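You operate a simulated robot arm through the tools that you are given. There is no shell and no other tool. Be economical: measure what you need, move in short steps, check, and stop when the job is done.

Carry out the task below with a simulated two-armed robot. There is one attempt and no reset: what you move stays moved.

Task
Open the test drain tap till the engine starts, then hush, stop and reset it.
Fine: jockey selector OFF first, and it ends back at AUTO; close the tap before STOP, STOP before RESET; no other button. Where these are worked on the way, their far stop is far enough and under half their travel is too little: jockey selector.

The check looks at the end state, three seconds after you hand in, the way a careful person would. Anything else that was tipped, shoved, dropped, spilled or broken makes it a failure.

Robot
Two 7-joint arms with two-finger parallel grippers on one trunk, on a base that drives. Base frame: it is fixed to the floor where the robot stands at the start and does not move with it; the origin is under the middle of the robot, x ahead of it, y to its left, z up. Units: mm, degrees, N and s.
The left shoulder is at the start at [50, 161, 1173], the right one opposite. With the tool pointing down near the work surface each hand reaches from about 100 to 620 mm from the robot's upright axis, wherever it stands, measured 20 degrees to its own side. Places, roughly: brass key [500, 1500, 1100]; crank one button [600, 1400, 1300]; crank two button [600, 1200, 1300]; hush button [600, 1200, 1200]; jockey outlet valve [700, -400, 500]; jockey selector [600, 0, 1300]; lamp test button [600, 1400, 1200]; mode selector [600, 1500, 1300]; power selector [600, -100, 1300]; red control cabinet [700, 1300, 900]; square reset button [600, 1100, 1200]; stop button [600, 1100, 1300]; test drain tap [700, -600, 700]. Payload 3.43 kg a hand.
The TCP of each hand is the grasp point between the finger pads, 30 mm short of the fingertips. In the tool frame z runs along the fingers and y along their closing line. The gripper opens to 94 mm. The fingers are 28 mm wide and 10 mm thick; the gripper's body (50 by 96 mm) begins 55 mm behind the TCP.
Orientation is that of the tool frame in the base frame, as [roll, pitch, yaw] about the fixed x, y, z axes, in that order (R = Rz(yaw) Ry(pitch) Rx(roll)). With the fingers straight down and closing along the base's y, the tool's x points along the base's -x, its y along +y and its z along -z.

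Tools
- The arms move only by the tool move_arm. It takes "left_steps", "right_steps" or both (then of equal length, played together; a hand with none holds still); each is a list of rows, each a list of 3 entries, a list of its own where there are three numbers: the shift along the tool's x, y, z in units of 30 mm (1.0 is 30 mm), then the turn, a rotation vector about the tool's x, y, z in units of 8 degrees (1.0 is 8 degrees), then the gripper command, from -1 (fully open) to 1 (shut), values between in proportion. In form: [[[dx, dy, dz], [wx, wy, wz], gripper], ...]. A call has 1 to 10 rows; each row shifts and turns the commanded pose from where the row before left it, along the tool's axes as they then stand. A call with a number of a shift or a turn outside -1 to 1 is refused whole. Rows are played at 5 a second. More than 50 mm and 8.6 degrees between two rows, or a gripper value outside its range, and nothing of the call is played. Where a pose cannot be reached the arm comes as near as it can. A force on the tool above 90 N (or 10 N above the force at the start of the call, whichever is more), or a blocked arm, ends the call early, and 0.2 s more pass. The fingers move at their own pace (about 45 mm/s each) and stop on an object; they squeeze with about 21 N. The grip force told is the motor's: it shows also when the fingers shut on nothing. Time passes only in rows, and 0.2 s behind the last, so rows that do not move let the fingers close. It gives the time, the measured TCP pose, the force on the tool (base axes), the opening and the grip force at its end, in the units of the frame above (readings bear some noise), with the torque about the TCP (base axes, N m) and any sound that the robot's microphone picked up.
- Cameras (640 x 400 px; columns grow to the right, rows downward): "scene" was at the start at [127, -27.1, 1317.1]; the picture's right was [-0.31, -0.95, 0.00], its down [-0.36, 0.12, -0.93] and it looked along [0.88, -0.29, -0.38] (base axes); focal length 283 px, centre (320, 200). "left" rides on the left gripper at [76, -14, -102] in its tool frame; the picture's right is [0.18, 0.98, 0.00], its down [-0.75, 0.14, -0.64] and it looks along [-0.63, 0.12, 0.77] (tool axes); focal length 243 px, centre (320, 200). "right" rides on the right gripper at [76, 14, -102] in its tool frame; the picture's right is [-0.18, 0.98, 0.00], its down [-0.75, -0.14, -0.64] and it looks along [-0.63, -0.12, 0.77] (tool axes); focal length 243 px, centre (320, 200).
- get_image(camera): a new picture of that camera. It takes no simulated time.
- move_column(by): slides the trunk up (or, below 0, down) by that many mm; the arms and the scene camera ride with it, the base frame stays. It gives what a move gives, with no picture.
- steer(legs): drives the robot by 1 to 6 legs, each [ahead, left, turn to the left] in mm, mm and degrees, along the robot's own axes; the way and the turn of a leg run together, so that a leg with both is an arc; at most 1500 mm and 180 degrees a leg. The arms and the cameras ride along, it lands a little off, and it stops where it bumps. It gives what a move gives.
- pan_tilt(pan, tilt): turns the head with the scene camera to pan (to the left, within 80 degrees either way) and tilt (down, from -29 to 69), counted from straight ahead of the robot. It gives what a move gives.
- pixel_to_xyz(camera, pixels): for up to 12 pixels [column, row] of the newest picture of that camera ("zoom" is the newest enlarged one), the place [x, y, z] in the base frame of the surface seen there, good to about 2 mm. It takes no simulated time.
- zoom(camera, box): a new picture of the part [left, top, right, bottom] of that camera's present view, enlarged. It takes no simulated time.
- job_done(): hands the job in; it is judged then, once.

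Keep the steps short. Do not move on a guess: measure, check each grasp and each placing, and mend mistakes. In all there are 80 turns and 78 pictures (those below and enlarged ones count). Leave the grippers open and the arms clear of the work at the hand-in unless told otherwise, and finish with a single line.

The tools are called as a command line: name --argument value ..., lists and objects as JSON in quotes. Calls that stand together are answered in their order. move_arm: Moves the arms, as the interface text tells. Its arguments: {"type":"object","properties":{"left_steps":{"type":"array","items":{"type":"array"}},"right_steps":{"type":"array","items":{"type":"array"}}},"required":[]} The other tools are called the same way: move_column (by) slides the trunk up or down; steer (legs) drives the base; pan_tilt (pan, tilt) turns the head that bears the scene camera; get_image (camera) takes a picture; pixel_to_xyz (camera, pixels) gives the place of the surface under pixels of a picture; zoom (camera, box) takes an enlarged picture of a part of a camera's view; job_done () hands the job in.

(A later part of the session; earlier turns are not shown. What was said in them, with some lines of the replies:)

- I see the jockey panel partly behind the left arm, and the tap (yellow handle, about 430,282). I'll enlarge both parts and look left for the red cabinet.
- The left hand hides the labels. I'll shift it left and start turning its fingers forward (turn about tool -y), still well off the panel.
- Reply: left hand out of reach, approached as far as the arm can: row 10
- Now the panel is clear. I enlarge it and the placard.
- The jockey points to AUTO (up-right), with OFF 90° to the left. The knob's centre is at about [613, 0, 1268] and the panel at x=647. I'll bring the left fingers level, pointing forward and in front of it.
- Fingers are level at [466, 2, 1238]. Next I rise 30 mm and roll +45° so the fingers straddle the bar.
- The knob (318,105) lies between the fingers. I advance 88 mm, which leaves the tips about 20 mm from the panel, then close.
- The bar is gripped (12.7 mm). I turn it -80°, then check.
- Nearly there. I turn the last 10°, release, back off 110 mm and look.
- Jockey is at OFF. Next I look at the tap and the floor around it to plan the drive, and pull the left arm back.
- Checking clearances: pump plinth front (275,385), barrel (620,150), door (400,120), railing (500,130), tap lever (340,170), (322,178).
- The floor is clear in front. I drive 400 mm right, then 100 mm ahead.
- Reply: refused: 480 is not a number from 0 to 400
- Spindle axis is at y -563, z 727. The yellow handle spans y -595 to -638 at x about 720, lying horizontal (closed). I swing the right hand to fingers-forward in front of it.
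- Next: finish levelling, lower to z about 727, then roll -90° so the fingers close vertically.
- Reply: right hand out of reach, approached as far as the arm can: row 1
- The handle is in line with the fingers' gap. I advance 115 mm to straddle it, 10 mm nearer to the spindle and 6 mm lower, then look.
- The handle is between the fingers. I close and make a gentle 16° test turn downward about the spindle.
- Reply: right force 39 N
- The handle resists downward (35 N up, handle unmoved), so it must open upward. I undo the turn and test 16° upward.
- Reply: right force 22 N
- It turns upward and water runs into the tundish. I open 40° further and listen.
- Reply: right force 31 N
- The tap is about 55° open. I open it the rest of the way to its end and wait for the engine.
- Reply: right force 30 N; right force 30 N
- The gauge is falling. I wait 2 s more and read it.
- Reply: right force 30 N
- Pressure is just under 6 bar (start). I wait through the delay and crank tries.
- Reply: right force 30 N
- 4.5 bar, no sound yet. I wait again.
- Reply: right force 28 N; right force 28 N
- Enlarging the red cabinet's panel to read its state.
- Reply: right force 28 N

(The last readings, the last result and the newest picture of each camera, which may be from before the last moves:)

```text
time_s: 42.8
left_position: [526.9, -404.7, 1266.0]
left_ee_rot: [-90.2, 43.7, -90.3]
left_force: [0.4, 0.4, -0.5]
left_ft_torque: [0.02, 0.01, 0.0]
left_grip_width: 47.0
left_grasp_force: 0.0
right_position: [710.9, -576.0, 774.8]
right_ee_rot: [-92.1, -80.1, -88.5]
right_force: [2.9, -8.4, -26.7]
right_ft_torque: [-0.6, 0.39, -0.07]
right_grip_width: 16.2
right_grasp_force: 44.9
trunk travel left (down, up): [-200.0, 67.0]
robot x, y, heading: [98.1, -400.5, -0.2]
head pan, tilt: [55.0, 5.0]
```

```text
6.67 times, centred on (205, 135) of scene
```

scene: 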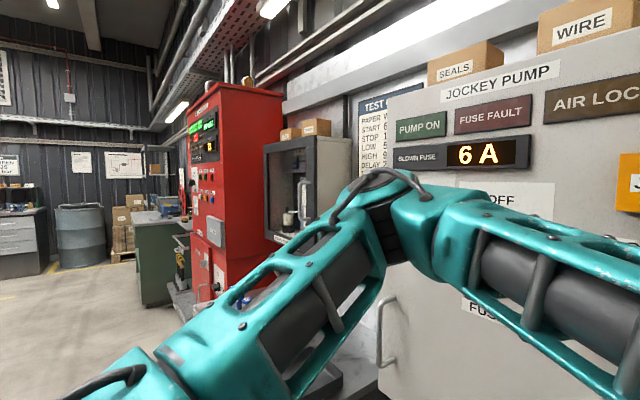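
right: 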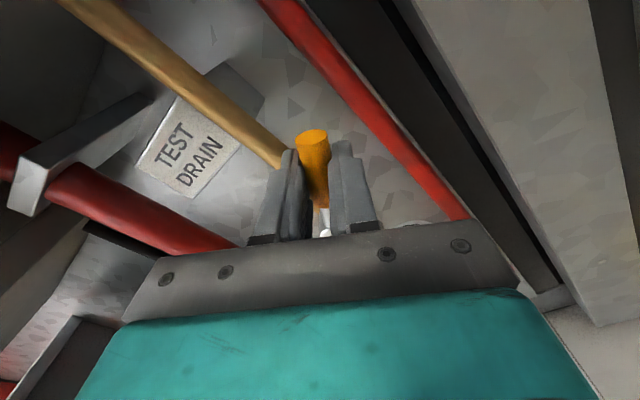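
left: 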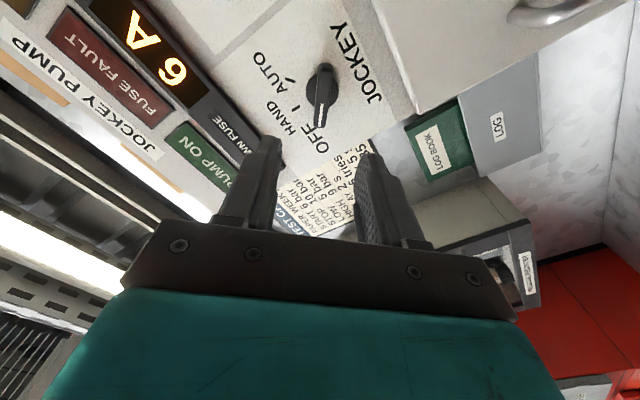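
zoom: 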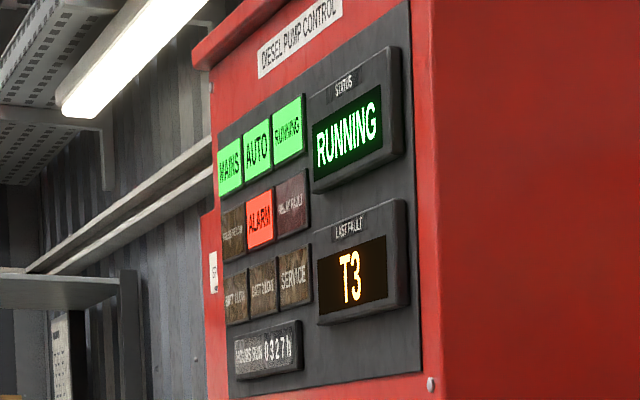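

The status reads RUNNING. I close the tap by reversing the arc back to horizontal, with a slight 4° overpress.

move_arm --right_steps '[[[-0.017, 0.241, 0], [0, 0, 1], 1], [[-0.017, 0.241, 0], [0, 0, 1], 1], [[-0.017, 0.241, 0], [0, 0, 1], 1], [[-0.017, 0.241, 0], [0, 0, 1], 1], [[-0.017, 0.241, 0], [0, 0, 1], 1], [[-0.017, 0.241, 0], [0, 0, 1], 1], [[-0.017, 0.241, 0], [0, 0, 1], 1], [[-0.017, 0.241, 0], [0, 0, 1], 1], [[-0.017, 0.241, 0], [0, 0, 1], 1], [[-0.017, 0.241, 0], [0, 0, 1], 1]]'

move_arm --right_steps '[[[0, 0.14, 0], [0, 0, 0.5], 1], [[0, 0, 0], [0, 0, 0], 1], [[0, 0, 0], [0, 0, 0], 1]]'

get_image --camera "right"

```text
time_s: 45.0
left_position: [527.0, -403.9, 1267.4]
left_ee_rot: [-90.1, 43.6, -90.3]
left_force: [0.2, 0.0, -0.3]
left_ft_torque: [-0.02, 0.03, 0.0]
left_grip_width: 47.1
left_grasp_force: 0.1
right_position: [710.4, -617.2, 724.6]
right_ee_rot: [-90.2, 0.0, -90.3]
right_force: [-1.5, -9.2, -18.3]
right_ft_torque: [-0.87, 0.25, 0.47]
right_grip_width: 16.2
right_grasp_force: 45.8
trunk travel left (down, up): [-200.0, 67.0]
robot x, y, heading: [95.2, -403.9, 0.0]
head pan, tilt: [55.0, 5.0]
```

```text
time_s: 45.8
left_position: [524.8, -403.5, 1268.2]
left_ee_rot: [-90.0, 43.6, -90.2]
left_force: [-0.2, -0.9, -0.2]
left_ft_torque: [0.0, -0.01, 0.0]
left_grip_width: 47.3
left_grasp_force: 0.0
right_position: [710.6, -617.2, 724.4]
right_ee_rot: [-89.7, 4.0, -90.3]
right_force: [-10.1, -8.7, -7.5]
right_ft_torque: [-1.39, 0.08, -0.01]
right_grip_width: 17.6
right_grasp_force: 45.5
trunk travel left (down, up): [-200.0, 67.0]
robot x, y, heading: [99.5, -404.9, -0.1]
head pan, tilt: [55.0, 5.0]
```

```text
47 pictures are left
```

right: 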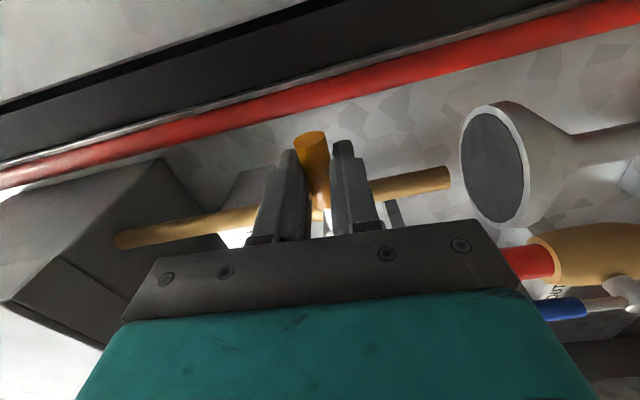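

Water stopped and the handle is against its closed stop. I release and back straight off 130 mm.

move_arm --right_steps '[[[0, -0.1, 0], [0, 0, -0.5], -0.2], [[0, 0, 0], [0, 0, 0], -0.2], [[0, 0, 0], [0, 0, 0], -0.2], [[0, 0, -0.6], [0, 0, 0], -0.2], [[0, 0, -1], [0, 0, 0], -0.2], [[0, 0, -1], [0, 0, 0], -0.2], [[0, 0, -1], [0, 0, 0], -0.2], [[0, 0, -0.8], [0, 0, 0], -0.2]]'

pan_tilt --pan -14 --tilt 40

zoom --camera "scene" --box '[280, 180, 376, 280]'

pixel_to_xyz --camera "zoom" --pixels '[[410, 206], [385, 210], [362, 213], [340, 218], [315, 227]]'

```text
time_s: 47.6
left_position: [525.1, -404.0, 1266.7]
left_ee_rot: [-89.9, 43.6, -90.3]
left_force: [-0.2, -0.5, 0.3]
left_ft_torque: [0.02, 0.03, -0.01]
left_grip_width: 47.2
left_grasp_force: 0.1
right_position: [578.5, -615.7, 728.0]
right_ee_rot: [-89.7, 0.0, -90.3]
right_force: [-0.1, -0.6, 0.0]
right_ft_torque: [0.03, 0.0, -0.02]
right_grip_width: 56.4
right_grasp_force: 0.1
trunk travel left (down, up): [-200.0, 67.0]
robot x, y, heading: [97.6, -404.2, -0.3]
head pan, tilt: [55.0, 5.0]
```

```text
time_s: 49.0
left_position: [524.6, -402.9, 1267.6]
left_ee_rot: [-90.0, 43.5, -90.1]
left_force: [0.6, -0.1, 0.0]
left_ft_torque: [0.02, 0.01, -0.06]
left_grip_width: 46.9
left_grasp_force: 0.1
right_position: [579.1, -615.7, 726.7]
right_ee_rot: [-89.8, 0.0, -90.3]
right_force: [-0.6, 0.7, 0.3]
right_ft_torque: [-0.04, -0.02, -0.02]
right_grip_width: 56.5
right_grasp_force: 0.0
trunk travel left (down, up): [-200.0, 67.0]
robot x, y, heading: [101.4, -399.6, -0.1]
head pan, tilt: [-14.0, 40.0]
```

```text
4.00 times, centred on (328, 230) of scene
```

zoom: 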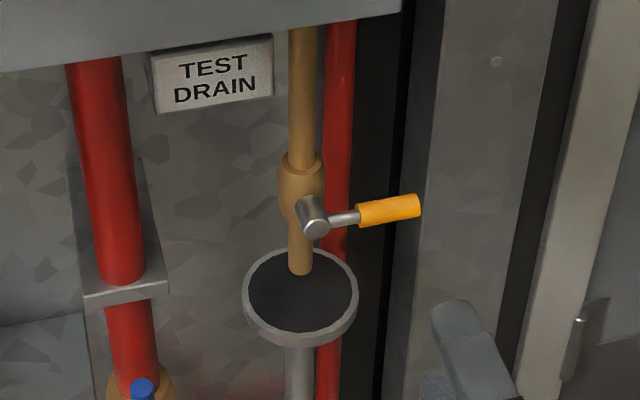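

```text
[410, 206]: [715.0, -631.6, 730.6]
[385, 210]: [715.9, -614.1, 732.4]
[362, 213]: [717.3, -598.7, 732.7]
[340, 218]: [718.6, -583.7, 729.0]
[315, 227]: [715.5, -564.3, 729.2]
```

The tap is closed as at the start. I fold the right arm back to its fingers-down pose: first unroll, then turn down while rising.

move_arm --right_steps '[[[0, 0, 0], [0, 0, 1], -1], [[0, 0, 0], [0, 0, 1], -1], [[0, 0, 0], [0, 0, 1], -1], [[0, 0, 0], [0, 0, 1], -1], [[0, 0, 0], [0, 0, 1], -1], [[0, 0, 0], [0, 0, 1], -1], [[0, 0, 0], [0, 0, 1], -1], [[0, 0, 0], [0, 0, 1], -1], [[0, 0, 0], [0, 0, 1], -1], [[0, 0, 0], [0, 0, 1], -1]]'

move_arm --right_steps '[[[-0.7, -0.1, -0.4], [0, 0, 1], -1], [[-0.7, -0.4, -0.4], [0, 0.8, 0.25], -1], [[-0.5, -0.7, -0.62], [0, 1, 0], -1], [[-0.41, -0.7, -0.68], [0, 1, 0], -1], [[-0.32, -0.7, -0.73], [0, 1, 0], -1], [[-0.21, -0.7, -0.77], [0, 1, 0], -1], [[-0.1, -0.7, -0.79], [0, 1, 0], -1], [[0.01, -0.7, -0.8], [0, 1, 0], -1], [[0.12, -0.7, -0.79], [0, 1, 0], -1], [[0.23, -0.7, -0.76], [0, 1, 0], -1]]'

move_arm --right_steps '[[[0.33, -0.3, -0.72], [0, 1, 0], -1], [[0.43, 0, -0.67], [0, 1, 0], -1], [[0.7, 0, -0.67], [0, 0.4, 0], -1], [[0.8, 0, -0.67], [0, 0, 0], -1], [[0.8, 0, -0.5], [0, 0, 0], -1]]'

```text
time_s: 51.2
left_position: [524.3, -403.4, 1267.9]
left_ee_rot: [-90.0, 43.5, -90.1]
left_force: [-0.3, 0.6, -0.5]
left_ft_torque: [0.01, -0.03, -0.01]
left_grip_width: 46.9
left_grasp_force: 0.0
right_position: [578.9, -615.7, 726.8]
right_ee_rot: [-88.6, 80.2, -88.9]
right_force: [-1.1, -0.5, -0.1]
right_ft_torque: [0.06, 0.0, 0.01]
right_grip_width: 94.3
right_grasp_force: 0.1
trunk travel left (down, up): [-200.0, 67.0]
robot x, y, heading: [100.7, -401.4, -0.5]
head pan, tilt: [-14.0, 40.0]
```

```text
time_s: 53.4
left_position: [524.8, -402.1, 1266.6]
left_ee_rot: [-89.9, 43.4, -90.1]
left_force: [-0.5, 0.2, 0.6]
left_ft_torque: [0.0, -0.05, -0.04]
left_grip_width: 47.5
left_grasp_force: 0.0
right_position: [419.4, -791.6, 906.9]
right_ee_rot: [180.0, 19.9, 179.7]
right_force: [0.2, 0.4, -0.2]
right_ft_torque: [-0.01, -0.01, 0.03]
right_grip_width: 94.0
right_grasp_force: 0.0
trunk travel left (down, up): [-200.0, 67.0]
robot x, y, heading: [98.3, -397.4, -0.2]
head pan, tilt: [-14.0, 40.0]
```

```text
time_s: 54.6
left_position: [524.6, -402.9, 1268.6]
left_ee_rot: [-89.9, 43.6, -90.1]
left_force: [-0.3, 0.2, 0.3]
left_ft_torque: [0.0, 0.0, -0.03]
left_grip_width: 47.1
left_grasp_force: 0.1
right_position: [315.2, -801.9, 993.7]
right_ee_rot: [180.0, 0.6, 179.7]
right_force: [-0.4, 0.5, 0.3]
right_ft_torque: [0.02, -0.03, 0.0]
right_grip_width: 94.1
right_grasp_force: 0.0
trunk travel left (down, up): [-200.0, 67.0]
robot x, y, heading: [99.5, -400.5, -0.5]
head pan, tilt: [-14.0, 40.0]
```

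Right arm is tucked. I drive 150 back and 900 left, then look at the red cabinet.

steer --legs '[[-150, 0, 0], [0, 900, 0]]'

pan_tilt --pan 45 --tilt 25

get_image --camera "scene"

```text
time_s: 60.3
left_position: [378.1, 490.3, 1267.2]
left_ee_rot: [-89.9, 43.6, -90.0]
left_force: [0.2, 0.8, -0.8]
left_ft_torque: [0.01, -0.01, -0.01]
left_grip_width: 47.0
left_grasp_force: 0.1
right_position: [168.8, 92.3, 993.8]
right_ee_rot: [180.0, 0.6, 179.7]
right_force: [0.7, 0.6, -0.1]
right_ft_torque: [0.02, 0.03, 0.04]
right_grip_width: 93.9
right_grasp_force: 0.0
trunk travel left (down, up): [-200.0, 67.0]
robot x, y, heading: [-51.0, 492.6, -0.4]
head pan, tilt: [-14.0, 40.0]
```

```text
time_s: 61.6
left_position: [377.8, 491.0, 1268.3]
left_ee_rot: [-89.9, 43.6, -90.0]
left_force: [0.2, 0.6, -0.6]
left_ft_torque: [0.02, -0.03, 0.0]
left_grip_width: 47.0
left_grasp_force: 0.0
right_position: [170.2, 91.4, 993.5]
right_ee_rot: [-179.9, 0.6, 179.9]
right_force: [-0.7, 1.1, 0.2]
right_ft_torque: [0.0, -0.01, 0.01]
right_grip_width: 94.2
right_grasp_force: 0.0
trunk travel left (down, up): [-200.0, 67.0]
robot x, y, heading: [-49.3, 495.3, -0.1]
head pan, tilt: [45.0, 25.0]
```

```text
45 pictures are left
```

scene: 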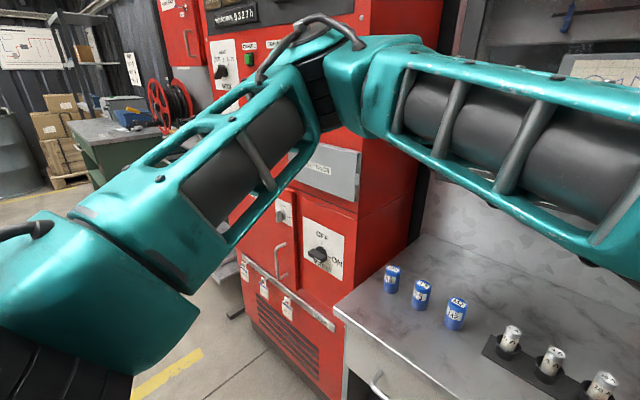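

The cabinet's right neighbourhood is clear. I drive 560 further left, still 50 back, then look at the buttons.

steer --legs '[[0, 560, 0]]'

pan_tilt --pan 0 --tilt 10

get_image --camera "scene"

get_image --camera "left"

```text
time_s: 64.8
left_position: [379.2, 1055.7, 1267.3]
left_ee_rot: [-90.0, 43.6, -89.9]
left_force: [-0.3, 0.4, -0.1]
left_ft_torque: [-0.05, 0.0, -0.02]
left_grip_width: 46.9
left_grasp_force: 0.0
right_position: [171.0, 654.9, 993.2]
right_ee_rot: [-180.0, 0.7, 179.9]
right_force: [-0.9, 0.4, 0.3]
right_ft_torque: [0.01, -0.04, -0.01]
right_grip_width: 94.1
right_grasp_force: 0.2
trunk travel left (down, up): [-200.0, 67.0]
robot x, y, heading: [-47.9, 1054.1, -0.1]
head pan, tilt: [45.0, 25.0]
```

```text
time_s: 65.9
left_position: [378.7, 1054.3, 1267.5]
left_ee_rot: [-89.9, 43.7, -89.9]
left_force: [-0.5, 0.3, -0.2]
left_ft_torque: [-0.03, -0.04, 0.0]
left_grip_width: 47.1
left_grasp_force: 0.1
right_position: [171.7, 655.7, 994.2]
right_ee_rot: [180.0, 0.6, 179.9]
right_force: [0.7, -0.5, -0.2]
right_ft_torque: [0.01, -0.01, 0.0]
right_grip_width: 94.0
right_grasp_force: 0.1
trunk travel left (down, up): [-200.0, 67.0]
robot x, y, heading: [-46.2, 1055.6, -0.4]
head pan, tilt: [0.0, 10.0]
```

```text
44 pictures are left
```

scene: 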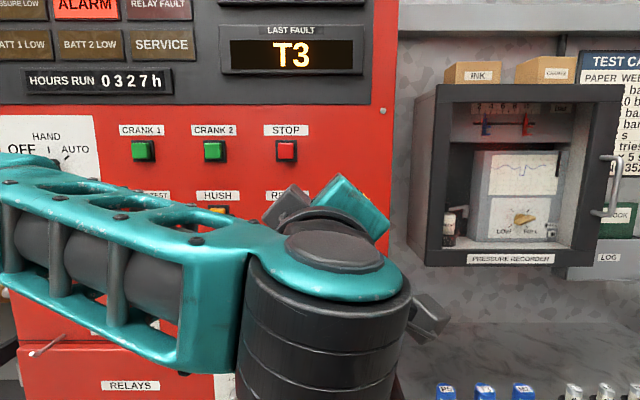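

```text
43 pictures are left
```

left: 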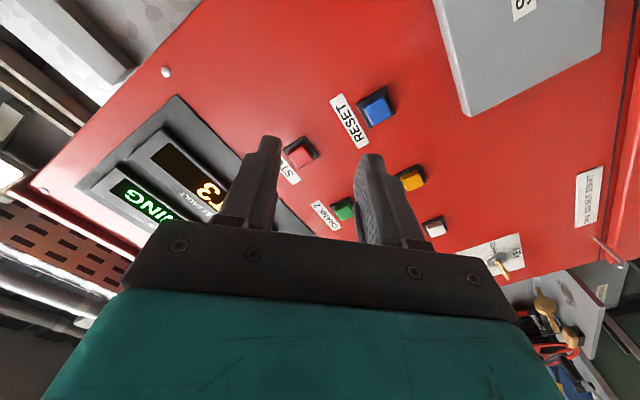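

Buttons are visible in the hand camera: blue RESET (377,108), red STOP (300,155), amber HUSH (411,178). I measure them.

pixel_to_xyz --camera "left" --pixels '[[377, 110], [300, 155], [411, 180], [436, 228], [343, 211], [325, 130], [430, 150], [378, 95], [306, 148]]'

pixel_to_xyz --camera "scene" --pixels '[[286, 150], [213, 150], [142, 150], [286, 130], [250, 150]]'

```text
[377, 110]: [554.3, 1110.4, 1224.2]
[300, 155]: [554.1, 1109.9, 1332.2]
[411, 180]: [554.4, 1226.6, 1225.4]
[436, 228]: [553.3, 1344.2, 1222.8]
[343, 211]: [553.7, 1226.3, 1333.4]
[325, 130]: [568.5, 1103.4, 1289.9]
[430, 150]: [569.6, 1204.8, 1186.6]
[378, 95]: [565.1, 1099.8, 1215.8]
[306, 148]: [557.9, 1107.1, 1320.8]
```

```text
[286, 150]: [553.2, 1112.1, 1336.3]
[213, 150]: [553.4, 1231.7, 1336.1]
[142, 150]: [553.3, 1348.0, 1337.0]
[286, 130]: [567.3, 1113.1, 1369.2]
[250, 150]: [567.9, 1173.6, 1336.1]
```

Button faces are at x=554 (panel 568). HUSH is at (y 1228, z 1226), STOP at (1112, 1334), RESET at (1112, 1225). I unroll the left hand, shut it and go in front of HUSH.

move_arm --left_steps '[[[0, 0, 0], [0, 0, 1], 1], [[0, 0, 0], [0, 0, 1], 1], [[0, 0, 0], [0, 0, 1], 1], [[0, 0, 0], [0, 0, 1], 1], [[0, 0, 0], [0, 0, 1], 1], [[0, 0, 0], [0, 0, 0.8], 1], [[0.35, 1, 0.4], [0, 0, 0], 1], [[0.35, 1, 0.4], [0, 0, 0], 1], [[0.35, 1, 0.4], [0, 0, 0], 1], [[0.35, 1, 0.4], [0, 0, 0], 1]]'

move_arm --left_steps '[[[0, 1, 0.3], [0, 0, 0], 1], [[0, 0.75, 0.3], [0, 0, 0], 1], [[0, 0, 0], [0, 0, 0], 1]]'

get_image --camera "left"

```text
time_s: 68.1
left_position: [427.2, 1175.3, 1225.0]
left_ee_rot: [-64.3, 89.8, -64.3]
left_force: [0.2, 0.4, -1.1]
left_ft_torque: [-0.02, 0.01, -0.03]
left_grip_width: 0.0
left_grasp_force: 20.9
right_position: [170.7, 654.3, 994.7]
right_ee_rot: [180.0, 0.6, 179.9]
right_force: [0.3, -0.1, 0.4]
right_ft_torque: [-0.01, 0.0, 0.03]
right_grip_width: 94.0
right_grasp_force: 0.0
trunk travel left (down, up): [-200.0, 67.0]
robot x, y, heading: [-49.2, 1054.6, 0.2]
head pan, tilt: [0.0, 10.0]
```

```text
time_s: 68.9
left_position: [444.8, 1229.2, 1225.0]
left_ee_rot: [-94.9, 89.9, -94.8]
left_force: [-0.6, 0.2, -0.4]
left_ft_torque: [0.01, -0.03, -0.03]
left_grip_width: 0.0
left_grasp_force: 21.0
right_position: [171.5, 656.1, 992.5]
right_ee_rot: [179.9, 0.6, 180.0]
right_force: [0.1, 0.1, 0.4]
right_ft_torque: [0.01, -0.01, 0.01]
right_grip_width: 93.7
right_grasp_force: 0.1
trunk travel left (down, up): [-200.0, 67.0]
robot x, y, heading: [-44.6, 1055.2, -0.1]
head pan, tilt: [0.0, 10.0]
```

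```text
42 pictures are left
```

left: 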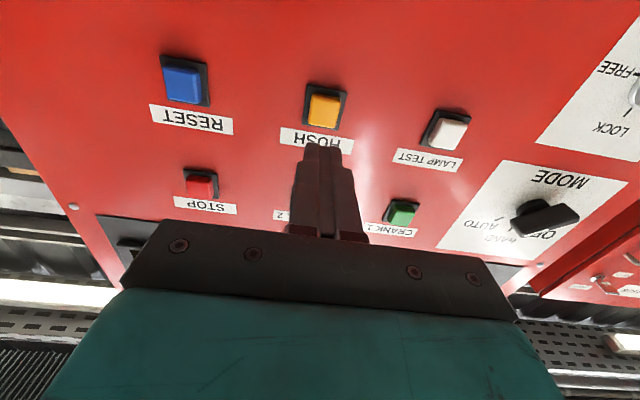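

Now in front of HUSH at (323,110). I measure the button centre exactly and advance to about 8 mm short.

pixel_to_xyz --camera "left" --pixels '[[324, 111], [184, 86], [201, 186], [312, 98], [336, 122]]'

move_arm --left_steps '[[[0, 0, 0.8], [0, 0, 0], 1], [[0, 0, 0.8], [0, 0, 0], 1], [[0, 0, 0.7], [0, 0, 0], 1]]'

get_image --camera "left"

```text
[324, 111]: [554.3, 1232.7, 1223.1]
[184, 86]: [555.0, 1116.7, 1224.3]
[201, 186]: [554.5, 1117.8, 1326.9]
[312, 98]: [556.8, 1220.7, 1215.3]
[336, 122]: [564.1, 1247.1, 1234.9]
```

```text
time_s: 69.7
left_position: [503.3, 1226.7, 1226.6]
left_ee_rot: [-170.5, 89.8, -170.2]
left_force: [0.3, 0.0, 0.2]
left_ft_torque: [0.0, 0.03, -0.01]
left_grip_width: 0.0
left_grasp_force: 21.1
left hand out of reach, approached as far as the arm can: row 3
right_position: [170.9, 655.7, 992.2]
right_ee_rot: [-180.0, 0.7, 180.0]
right_force: [-0.6, -0.2, 0.0]
right_ft_torque: [-0.02, 0.0, 0.03]
right_grip_width: 93.9
right_grasp_force: 0.1
trunk travel left (down, up): [-200.0, 67.0]
robot x, y, heading: [-49.5, 1056.3, -0.0]
head pan, tilt: [0.0, 10.0]
```

```text
41 pictures are left
```

left: 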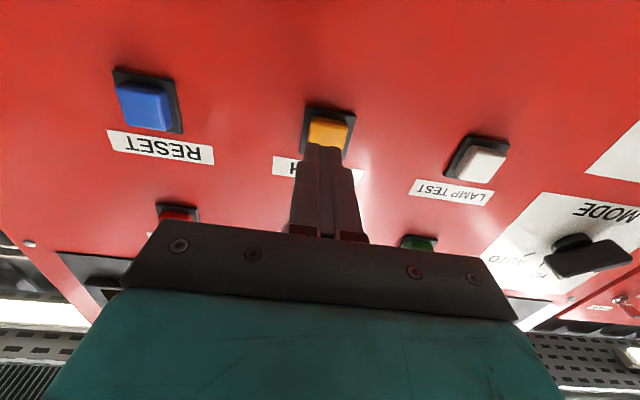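

The reach ends at x=503, so I pull back 90 mm and drive 80 mm ahead to gain reach.

move_arm --left_steps '[[[0, 0, -1], [0, 0, 0], 1], [[0, 0, -1], [0, 0, 0], 1], [[0, 0, -1], [0, 0, 0], 1]]'

steer --legs '[[80, 0, 0]]'

get_image --camera "left"

```text
time_s: 70.5
left_position: [410.7, 1228.2, 1225.1]
left_ee_rot: [-33.9, 89.9, -33.9]
left_force: [-0.3, -0.2, -0.6]
left_ft_torque: [-0.06, 0.02, 0.0]
left_grip_width: 0.2
left_grasp_force: 21.2
right_position: [170.2, 654.8, 993.9]
right_ee_rot: [180.0, 0.6, 180.0]
right_force: [0.3, 0.0, 0.7]
right_ft_torque: [0.0, 0.0, 0.0]
right_grip_width: 94.0
right_grasp_force: 0.1
trunk travel left (down, up): [-200.0, 67.0]
robot x, y, heading: [-45.8, 1056.9, 0.1]
head pan, tilt: [0.0, 10.0]
```

```text
time_s: 71.6
left_position: [492.0, 1226.2, 1225.9]
left_ee_rot: [-106.6, 90.0, -106.6]
left_force: [0.3, -0.8, -1.0]
left_ft_torque: [0.0, 0.0, 0.0]
left_grip_width: 0.0
left_grasp_force: 20.5
right_position: [251.1, 654.5, 993.3]
right_ee_rot: [180.0, 0.6, 179.9]
right_force: [0.6, -0.6, 0.4]
right_ft_torque: [-0.05, 0.02, -0.02]
right_grip_width: 93.9
right_grasp_force: 0.1
trunk travel left (down, up): [-200.0, 67.0]
robot x, y, heading: [28.6, 1057.4, -0.0]
head pan, tilt: [0.0, 10.0]
```

```text
40 pictures are left
```

left: 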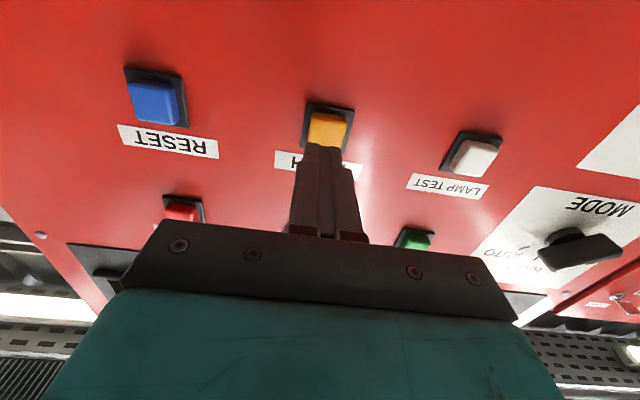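

Tips are at x≈522. I advance 27 mm, then press in small steps and read the force.

move_arm --left_steps '[[[0, 0.12, 0.5], [0, 0, 0], 1], [[0, 0, 0.4], [0, 0, 0], 1], [[0, 0, 0.15], [0, 0, 0], 1], [[0, 0, 0.15], [0, 0, 0], 1], [[0, 0, 0.1], [0, 0, 0], 1]]'

get_image --camera "left"

```text
time_s: 72.8
left_position: [529.6, 1230.2, 1226.5]
left_ee_rot: [-60.6, 89.9, -60.5]
left_force: [-3.1, 0.5, -0.8]
left_ft_torque: [0.02, 0.01, 0.02]
left_grip_width: 0.0
left_grasp_force: 20.9
right_position: [248.1, 655.2, 993.3]
right_ee_rot: [180.0, 0.6, 179.9]
right_force: [-0.5, -0.2, 1.0]
right_ft_torque: [-0.03, -0.03, 0.0]
right_grip_width: 93.9
right_grasp_force: 0.0
trunk travel left (down, up): [-200.0, 67.0]
robot x, y, heading: [31.2, 1055.6, 0.0]
head pan, tilt: [0.0, 10.0]
heard: click
```

```text
39 pictures are left
```

left: 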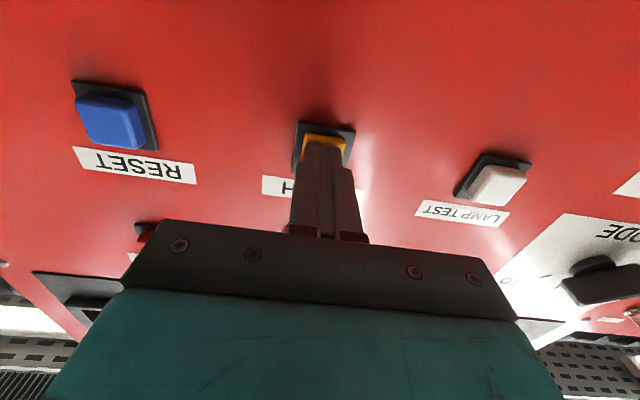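

HUSH clicked. I back off 50 mm and move across to in front of STOP (y 1115, z 1331).

move_arm --left_steps '[[[0, 0, -0.85], [0, 0, 0], 1], [[0, 0, -0.85], [0, 0, 0], 1], [[-0.88, -0.96, 0], [0, 0, 0], 1], [[-0.88, -0.96, 0], [0, 0, 0], 1], [[-0.88, -0.96, 0], [0, 0, 0], 1], [[-0.88, -0.96, 0], [0, 0, 0], 1]]'

get_image --camera "left"

get_image --camera "scene"

```text
time_s: 74.2
left_position: [483.3, 1113.9, 1332.5]
left_ee_rot: [28.5, 89.9, 28.5]
left_force: [-0.1, 1.0, -0.3]
left_ft_torque: [0.01, 0.0, 0.01]
left_grip_width: 0.0
left_grasp_force: 20.8
left hand out of reach, approached as far as the arm can: row 2
right_position: [248.9, 654.8, 992.7]
right_ee_rot: [179.9, 0.6, 180.0]
right_force: [0.3, -0.5, 0.4]
right_ft_torque: [0.03, -0.01, -0.01]
right_grip_width: 94.4
right_grasp_force: 0.1
trunk travel left (down, up): [-200.0, 67.0]
robot x, y, heading: [30.6, 1052.5, 0.1]
head pan, tilt: [0.0, 10.0]
```

```text
38 pictures are left
```

left: 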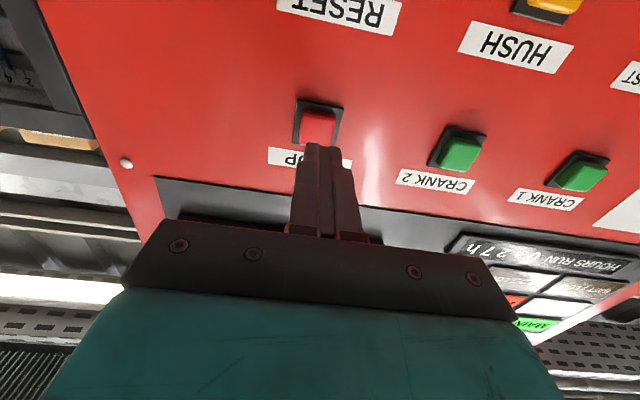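

```text
37 pictures are left
```

scene: 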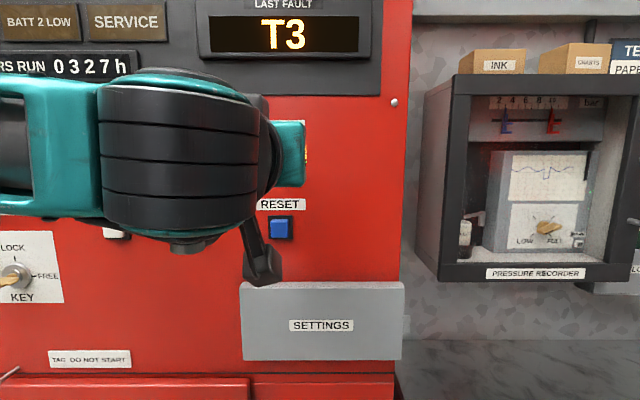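

STOP is in line with the fingertips (320,122). I press it the same way: 47 mm in, with small last steps.

move_arm --left_steps '[[[0, 0, 0.6], [0, 0, 0], 1], [[0, 0, 0.5], [0, 0, 0], 1], [[0, 0, 0.2], [0, 0, 0], 1], [[0, 0, 0.15], [0, 0, 0], 1], [[0, 0, 0.1], [0, 0, 0], 1], [[0, 0, 0], [0, 0, 0], 1]]'

get_image --camera "left"

```text
time_s: 75.6
left_position: [529.7, 1115.6, 1333.3]
left_ee_rot: [170.8, 90.0, 171.1]
left_force: [-2.6, 0.8, -0.8]
left_ft_torque: [0.0, 0.05, 0.01]
left_grip_width: 0.0
left_grasp_force: 21.5
right_position: [249.8, 655.8, 993.1]
right_ee_rot: [-180.0, 0.7, 179.9]
right_force: [0.4, -0.1, -0.4]
right_ft_torque: [-0.04, -0.01, 0.0]
right_grip_width: 93.9
right_grasp_force: 0.0
trunk travel left (down, up): [-200.0, 67.0]
robot x, y, heading: [34.1, 1050.6, 0.4]
head pan, tilt: [0.0, 10.0]
heard: click
```

```text
36 pictures are left
```

left: 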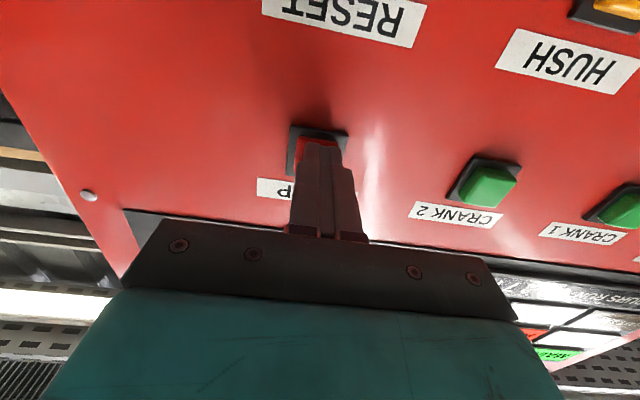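

Click on STOP. I back off 50 mm and look up at the status display.

move_arm --left_steps '[[[0, 0, -0.85], [0, 0, 0], 1], [[0, 0, -0.85], [0, 0, 0], 1]]'

pan_tilt --pan 10 --tilt -20

get_image --camera "scene"

```text
time_s: 76.2
left_position: [477.6, 1114.2, 1333.4]
left_ee_rot: [-18.4, 90.0, -18.3]
left_force: [0.7, 0.7, -0.9]
left_ft_torque: [0.03, 0.0, 0.0]
left_grip_width: 0.0
left_grasp_force: 21.2
right_position: [249.8, 654.2, 993.8]
right_ee_rot: [179.9, 0.7, 180.0]
right_force: [-0.5, 0.7, 0.0]
right_ft_torque: [-0.02, -0.02, 0.02]
right_grip_width: 94.1
right_grasp_force: 0.1
trunk travel left (down, up): [-200.0, 67.0]
robot x, y, heading: [30.3, 1054.1, -0.1]
head pan, tilt: [0.0, 10.0]
```

```text
time_s: 77.1
left_position: [478.5, 1114.6, 1333.6]
left_ee_rot: [147.3, 89.9, 147.4]
left_force: [-0.4, 1.2, -0.8]
left_ft_torque: [-0.02, 0.0, -0.01]
left_grip_width: 0.1
left_grasp_force: 20.9
right_position: [250.3, 654.4, 993.1]
right_ee_rot: [179.9, 0.7, 179.9]
right_force: [-0.2, -0.4, -0.1]
right_ft_torque: [0.03, 0.0, -0.01]
right_grip_width: 94.1
right_grasp_force: 0.0
trunk travel left (down, up): [-200.0, 67.0]
robot x, y, heading: [31.4, 1054.7, -0.0]
head pan, tilt: [10.0, -20.0]
```

```text
35 pictures are left
```

scene: 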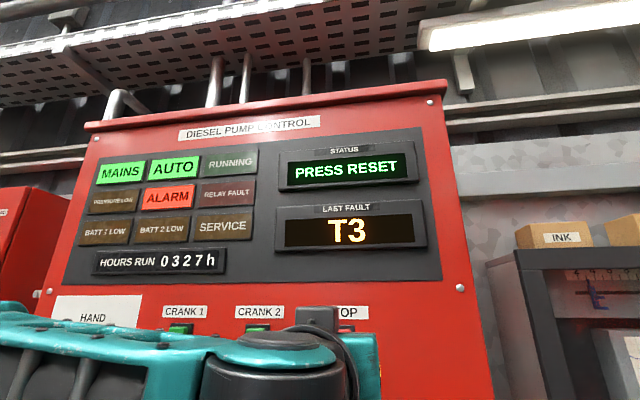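

Status reads PRESS RESET and RUNNING is off. I lower 108 mm to RESET.

move_arm --left_steps '[[[0.9, 0, 0], [0, 0, 0], 1], [[0.9, 0, 0], [0, 0, 0], 1], [[0.9, 0, 0], [0, 0, 0], 1], [[0.9, 0, 0], [0, 0, 0], 1]]'

get_image --camera "left"

```text
time_s: 78.1
left_position: [477.0, 1115.7, 1225.0]
left_ee_rot: [-38.7, 89.9, -38.6]
left_force: [-0.6, 0.1, 0.2]
left_ft_torque: [-0.03, -0.01, 0.01]
left_grip_width: 0.0
left_grasp_force: 21.2
right_position: [250.4, 655.2, 993.0]
right_ee_rot: [-179.9, 0.6, 179.9]
right_force: [0.6, -0.1, -0.3]
right_ft_torque: [-0.01, 0.03, 0.01]
right_grip_width: 94.0
right_grasp_force: 0.0
trunk travel left (down, up): [-200.0, 67.0]
robot x, y, heading: [32.2, 1052.7, 0.1]
head pan, tilt: [10.0, -20.0]
```

```text
34 pictures are left
```

left: 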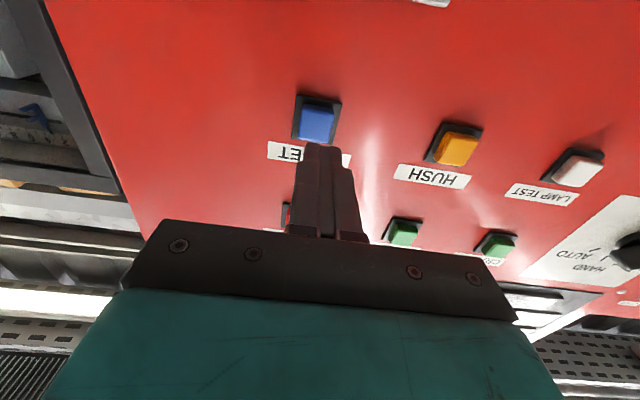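

RESET (318,122) is in line. I press it 53 mm in.

move_arm --left_steps '[[[0, 0, 0.7], [0, 0, 0], 1], [[0, 0, 0.6], [0, 0, 0], 1], [[0, 0, 0.2], [0, 0, 0], 1], [[0, 0, 0.15], [0, 0, 0], 1], [[0, 0, 0.1], [0, 0, 0], 1]]'

move_arm --left_steps '[[[0, 0, -0.85], [0, 0, 0], 1], [[0, 0, -1], [0, 0, 0], 1], [[0, 0, -1], [0, 0, 0], 1], [[0, 0, -1], [0, 0, 0], 1]]'

get_image --camera "scene"

```text
time_s: 79.3
left_position: [530.9, 1115.2, 1225.4]
left_ee_rot: [-179.1, 90.0, -178.9]
left_force: [-4.6, 0.6, -1.1]
left_ft_torque: [-0.01, 0.07, 0.03]
left_grip_width: 0.1
left_grasp_force: 20.9
right_position: [248.9, 655.9, 993.0]
right_ee_rot: [180.0, 0.7, 179.9]
right_force: [-1.2, -0.5, 0.0]
right_ft_torque: [-0.02, -0.01, 0.02]
right_grip_width: 94.0
right_grasp_force: 0.0
trunk travel left (down, up): [-200.0, 67.0]
robot x, y, heading: [30.3, 1054.0, 0.1]
head pan, tilt: [10.0, -20.0]
heard: click
```

```text
time_s: 80.3
left_position: [416.5, 1115.2, 1224.2]
left_ee_rot: [-8.1, 90.0, -8.2]
left_force: [-0.3, 0.3, 0.4]
left_ft_torque: [0.0, -0.02, 0.0]
left_grip_width: 0.0
left_grasp_force: 20.8
right_position: [250.2, 655.3, 993.4]
right_ee_rot: [-180.0, 0.6, 179.9]
right_force: [0.4, -0.5, -0.1]
right_ft_torque: [0.02, -0.01, 0.0]
right_grip_width: 94.0
right_grasp_force: 0.1
trunk travel left (down, up): [-200.0, 67.0]
robot x, y, heading: [29.0, 1055.7, 0.0]
head pan, tilt: [10.0, -20.0]
```

```text
33 pictures are left
```

scene: 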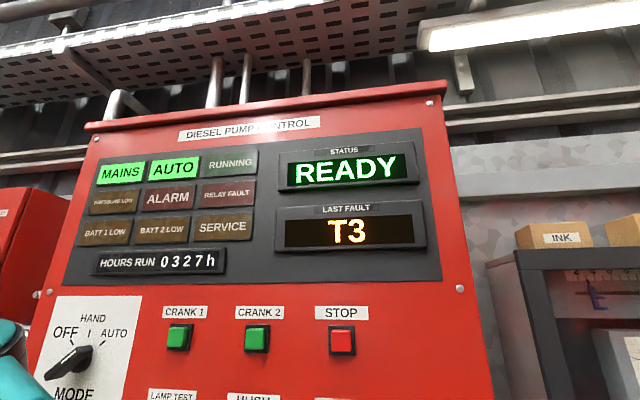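

READY. Next I drive back to the jockey panel: 80 back, 1055 right, 50 ahead.

steer --legs '[[-80, 0, 0], [0, -1055, 0], [50, 0, 0]]'

move_arm --left_steps '[[[-1, -0.7, 0], [0, 0, 0], 0], [[-0.45, -0.7, 0], [0, 0, 0], 0], [[0, -0.6, 0], [0, 0, 0], 0], [[0, 0, 0], [0, 0, -1], 0], [[0, 0, 0], [0, 0, -1], 0], [[0, 0, 0], [0, 0, -1], 0], [[0, 0, 0], [0, 0, -1], 0], [[0, 0, 0], [0, 0, -1], 0], [[0, 0, 0], [0, 0, -0.7], 0]]'

get_image --camera "left"

```text
time_s: 87.0
left_position: [382.4, 52.3, 1225.2]
left_ee_rot: [-103.0, 89.9, -103.4]
left_force: [-0.4, 0.1, -0.6]
left_ft_torque: [-0.02, -0.01, -0.01]
left_grip_width: 0.0
left_grasp_force: 20.9
right_position: [212.1, -405.3, 991.1]
right_ee_rot: [-180.0, 0.5, 179.3]
right_force: [0.6, 1.0, 0.3]
right_ft_torque: [-0.04, 0.03, 0.01]
right_grip_width: 94.0
right_grasp_force: 0.1
trunk travel left (down, up): [-200.0, 67.0]
robot x, y, heading: [0.4, -3.2, -0.4]
head pan, tilt: [10.0, -20.0]
```

```text
time_s: 89.0
left_position: [382.1, -5.9, 1267.7]
left_ee_rot: [-89.9, 44.2, -90.5]
left_force: [0.3, -0.2, -0.9]
left_ft_torque: [0.05, 0.0, -0.01]
left_grip_width: 47.2
left_grasp_force: 0.1
right_position: [210.4, -405.9, 993.1]
right_ee_rot: [180.0, 0.7, 179.3]
right_force: [0.0, -0.2, 0.0]
right_ft_torque: [0.02, 0.02, 0.0]
right_grip_width: 94.2
right_grasp_force: 0.0
trunk travel left (down, up): [-200.0, 67.0]
robot x, y, heading: [-1.3, -2.4, -0.7]
head pan, tilt: [10.0, -20.0]
```

```text
32 pictures are left
```

left: 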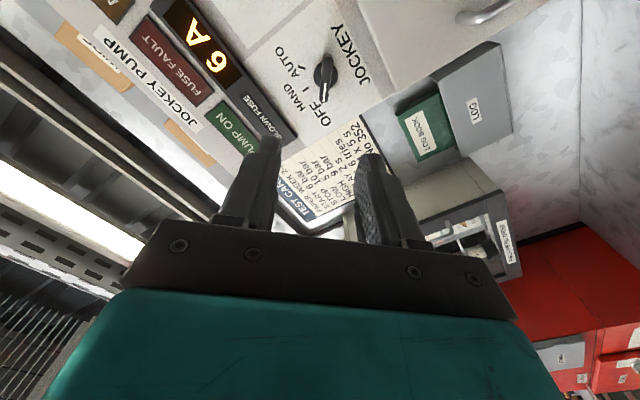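

The knob is still at OFF. I correct +8 mm in y, advance to about x=515 and check.

move_arm --left_steps '[[[-0.19, 0.19, 0.8], [0, 0, 0], 0], [[0, 0, 1], [0, 0, 0], 0], [[0, 0, 1], [0, 0, 0], 0], [[0, 0, 1], [0, 0, 0], 0], [[0, 0, 0.6], [0, 0, 0], 0]]'

get_image --camera "left"

pixel_to_xyz --camera "left" --pixels '[[320, 100], [320, 120], [322, 110], [318, 130]]'

```text
time_s: 90.2
left_position: [513.9, -0.1, 1267.6]
left_ee_rot: [-90.0, 44.4, -90.5]
left_force: [0.3, 0.0, 0.5]
left_ft_torque: [-0.01, -0.01, 0.0]
left_grip_width: 46.9
left_grasp_force: 0.0
right_position: [212.3, -404.8, 992.6]
right_ee_rot: [179.9, 0.6, 179.3]
right_force: [0.6, -0.3, 0.7]
right_ft_torque: [0.02, 0.01, 0.0]
right_grip_width: 93.8
right_grasp_force: 0.0
trunk travel left (down, up): [-200.0, 67.0]
robot x, y, heading: [-1.3, -4.5, -0.8]
head pan, tilt: [10.0, -20.0]
```

```text
31 pictures are left
```

left: 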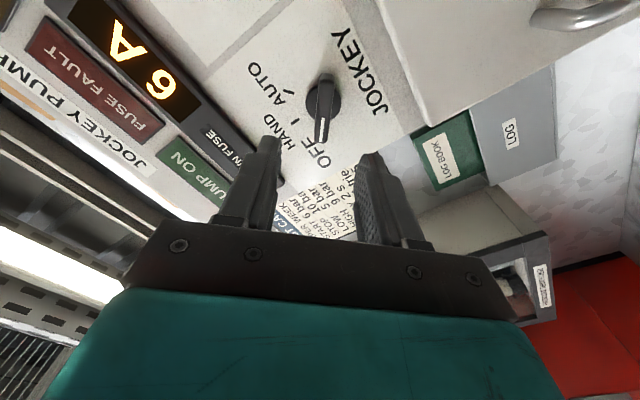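

```text
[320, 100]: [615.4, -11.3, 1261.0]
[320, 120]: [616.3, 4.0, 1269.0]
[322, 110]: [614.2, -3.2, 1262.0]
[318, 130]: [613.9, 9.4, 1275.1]
```

Aligned. I advance 83 mm, close on the bar, and turn +40° once gripped.

move_arm --left_steps '[[[0, 0, 0.9], [0, 0, 0], 0], [[0, 0, 0.9], [0, 0, 0], 0], [[0, 0, 0.7], [0, 0, 0], 0], [[0, 0, 0.28], [0, 0, 0], 0], [[0, 0, 0], [0, 0, 0], 1], [[0, 0, 0], [0, 0, 0], 1], [[0, 0, 0], [0, 0, 0], 1], [[0, 0, 0], [0, 0, 0], 1]]'

move_arm --left_steps '[[[0, 0, 0], [0, 0, 1], 1], [[0, 0, 0], [0, 0, 1], 1], [[0, 0, 0], [0, 0, 1], 1], [[0, 0, 0], [0, 0, 1], 1], [[0, 0, 0], [0, 0, 1], 1]]'

```text
time_s: 92.0
left_position: [597.9, 2.2, 1266.4]
left_ee_rot: [-90.2, 44.3, -90.4]
left_force: [-3.4, 7.3, -8.1]
left_ft_torque: [-0.08, 0.23, 0.48]
left_grip_width: 13.1
left_grasp_force: 45.5
right_position: [211.5, -405.4, 992.5]
right_ee_rot: [180.0, 0.6, 179.2]
right_force: [0.0, -0.2, 0.5]
right_ft_torque: [0.0, -0.04, -0.01]
right_grip_width: 94.0
right_grasp_force: 0.0
trunk travel left (down, up): [-200.0, 67.0]
robot x, y, heading: [-2.3, -6.4, -0.7]
head pan, tilt: [10.0, -20.0]
```

```text
time_s: 93.2
left_position: [597.7, 1.4, 1266.2]
left_ee_rot: [-91.0, 84.5, -91.5]
left_force: [-1.6, 5.7, -7.4]
left_ft_torque: [0.03, 1.28, 0.57]
left_grip_width: 12.8
left_grasp_force: 45.1
right_position: [211.2, -405.2, 993.8]
right_ee_rot: [-179.9, 0.6, 179.3]
right_force: [0.2, -0.6, 0.4]
right_ft_torque: [0.02, 0.01, -0.01]
right_grip_width: 94.2
right_grasp_force: 0.1
trunk travel left (down, up): [-200.0, 67.0]
robot x, y, heading: [-3.5, -2.6, -0.5]
head pan, tilt: [10.0, -20.0]
```

The grip holds. I turn the remaining 51°, release, back off 100 mm and look.

move_arm --left_steps '[[[0, 0, 0], [0, 0, 1], 1], [[0, 0, 0], [0, 0, 1], 1], [[0, 0, 0], [0, 0, 1], 1], [[0, 0, 0], [0, 0, 1], 1], [[0, 0, 0], [0, 0, 1], 1], [[0, 0, 0], [0, 0, 1], 1], [[0, 0, 0], [0, 0, 0.4], 1], [[0, 0, 0], [0, 0, 0], 1]]'

move_arm --left_steps '[[[0, 0, 0], [0, 0, 0], 0], [[0, 0, 0], [0, 0, 0], 0], [[0, 0, -0.7], [0, 0, 0], 0], [[0, 0, -0.9], [0, 0, 0], 0], [[0, 0, -0.9], [0, 0, 0], 0], [[0, 0, -0.9], [0, 0, 0], 0]]'

get_image --camera "left"

```text
time_s: 95.0
left_position: [596.5, -0.6, 1266.2]
left_ee_rot: [90.2, 44.3, 89.7]
left_force: [-2.2, 1.8, -14.4]
left_ft_torque: [0.02, 0.24, 0.58]
left_grip_width: 13.0
left_grasp_force: 45.1
right_position: [212.1, -406.6, 992.6]
right_ee_rot: [179.9, 0.5, 179.4]
right_force: [-0.6, 0.8, 0.2]
right_ft_torque: [0.0, 0.02, 0.0]
right_grip_width: 94.0
right_grasp_force: 0.1
trunk travel left (down, up): [-200.0, 67.0]
robot x, y, heading: [-3.5, -1.3, -0.3]
head pan, tilt: [10.0, -20.0]
```

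```text
time_s: 96.4
left_position: [494.4, -0.4, 1267.6]
left_ee_rot: [89.9, 44.4, 89.5]
left_force: [-0.1, -0.8, 1.2]
left_ft_torque: [0.0, 0.01, 0.02]
left_grip_width: 47.0
left_grasp_force: 0.2
right_position: [211.5, -405.6, 992.7]
right_ee_rot: [-179.9, 0.7, 179.4]
right_force: [-0.1, -0.3, 0.7]
right_ft_torque: [-0.02, 0.0, -0.01]
right_grip_width: 94.1
right_grasp_force: 0.1
trunk travel left (down, up): [-200.0, 67.0]
robot x, y, heading: [-3.4, -2.0, -0.6]
head pan, tilt: [10.0, -20.0]
```

```text
30 pictures are left
```

left: 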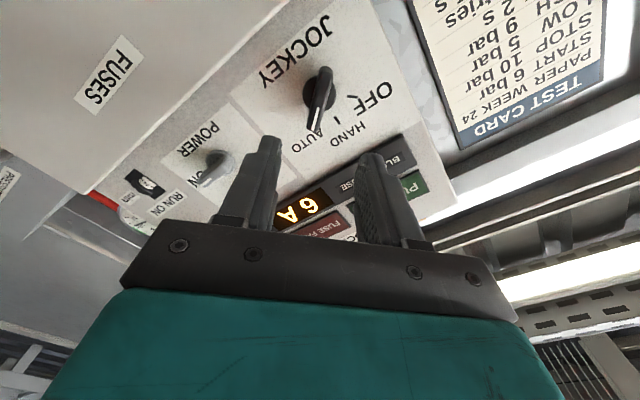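

The selector is back at AUTO. I open the hand, pull it further back, and check the panel, gauge and tap.

move_arm --left_steps '[[[0, 0, -1], [0, 0, 0], -1], [[0, 0, -1], [0, 0, 0], -1], [[0, 0, -1], [0, 0, 0], -1], [[0, 0, 0], [0, 0, 0], -1]]'

pan_tilt --pan -25 --tilt 20

get_image --camera "scene"

pan_tilt --pan 55 --tilt 0

get_image --camera "scene"

```text
time_s: 97.4
left_position: [404.6, 1.8, 1268.1]
left_ee_rot: [90.1, 44.4, 89.5]
left_force: [0.1, 0.0, -0.5]
left_ft_torque: [0.05, -0.02, -0.02]
left_grip_width: 94.0
left_grasp_force: 0.0
right_position: [210.6, -406.0, 992.7]
right_ee_rot: [179.9, 0.7, 179.3]
right_force: [0.2, -0.1, 0.3]
right_ft_torque: [-0.01, 0.03, 0.0]
right_grip_width: 93.7
right_grasp_force: 0.0
trunk travel left (down, up): [-200.0, 67.0]
robot x, y, heading: [-4.6, -0.3, -0.7]
head pan, tilt: [10.0, -20.0]
```

```text
time_s: 98.5
left_position: [403.3, 0.8, 1267.5]
left_ee_rot: [89.9, 44.4, 89.4]
left_force: [0.1, -0.2, -0.4]
left_ft_torque: [-0.01, -0.01, -0.03]
left_grip_width: 93.9
left_grasp_force: 0.0
right_position: [211.2, -406.1, 994.0]
right_ee_rot: [179.9, 0.5, 179.3]
right_force: [0.5, 0.1, 0.1]
right_ft_torque: [0.03, -0.01, -0.01]
right_grip_width: 94.0
right_grasp_force: 0.0
trunk travel left (down, up): [-200.0, 67.0]
robot x, y, heading: [-2.5, -2.4, -0.4]
head pan, tilt: [-25.0, 20.0]
```

```text
29 pictures are left
```

scene: 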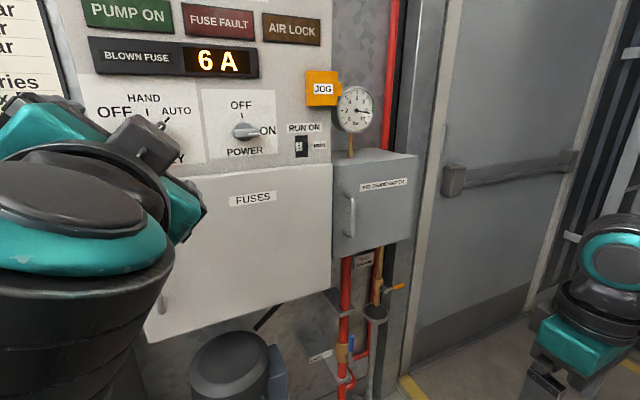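

```text
time_s: 100.0
left_position: [404.4, 0.5, 1268.8]
left_ee_rot: [89.9, 44.3, 89.5]
left_force: [-0.5, -0.3, -0.2]
left_ft_torque: [0.0, -0.01, 0.02]
left_grip_width: 94.0
left_grasp_force: 0.0
right_position: [210.1, -406.5, 993.5]
right_ee_rot: [180.0, 0.5, 179.3]
right_force: [0.5, 0.6, 0.1]
right_ft_torque: [0.03, 0.01, -0.01]
right_grip_width: 93.8
right_grasp_force: 0.1
trunk travel left (down, up): [-200.0, 67.0]
robot x, y, heading: [0.4, -4.4, -0.6]
head pan, tilt: [55.0, 0.0]
```

```text
28 pictures are left
```

scene: 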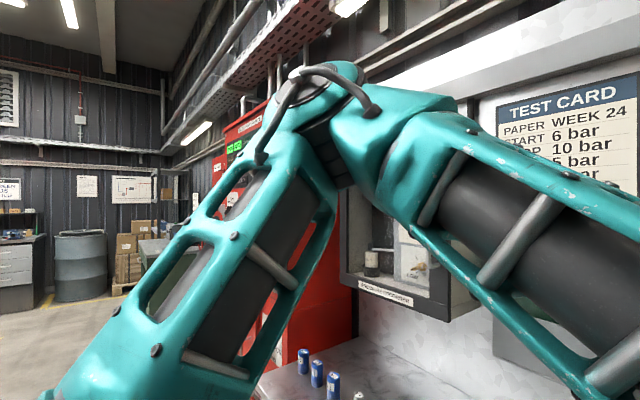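

The tap is closed, the gauge reads about 10 bar, the jockey is at AUTO, and the engine panel was READY after reset. Both grippers are open and clear, so I hand in.

job_done

```text
The job is handed in.
```

The test drain run is done and handed in: jockey went OFF first and is back at AUTO, the engine started and the tap was closed, then HUSH, STOP and RESET were pressed in that order, and the panel read READY.
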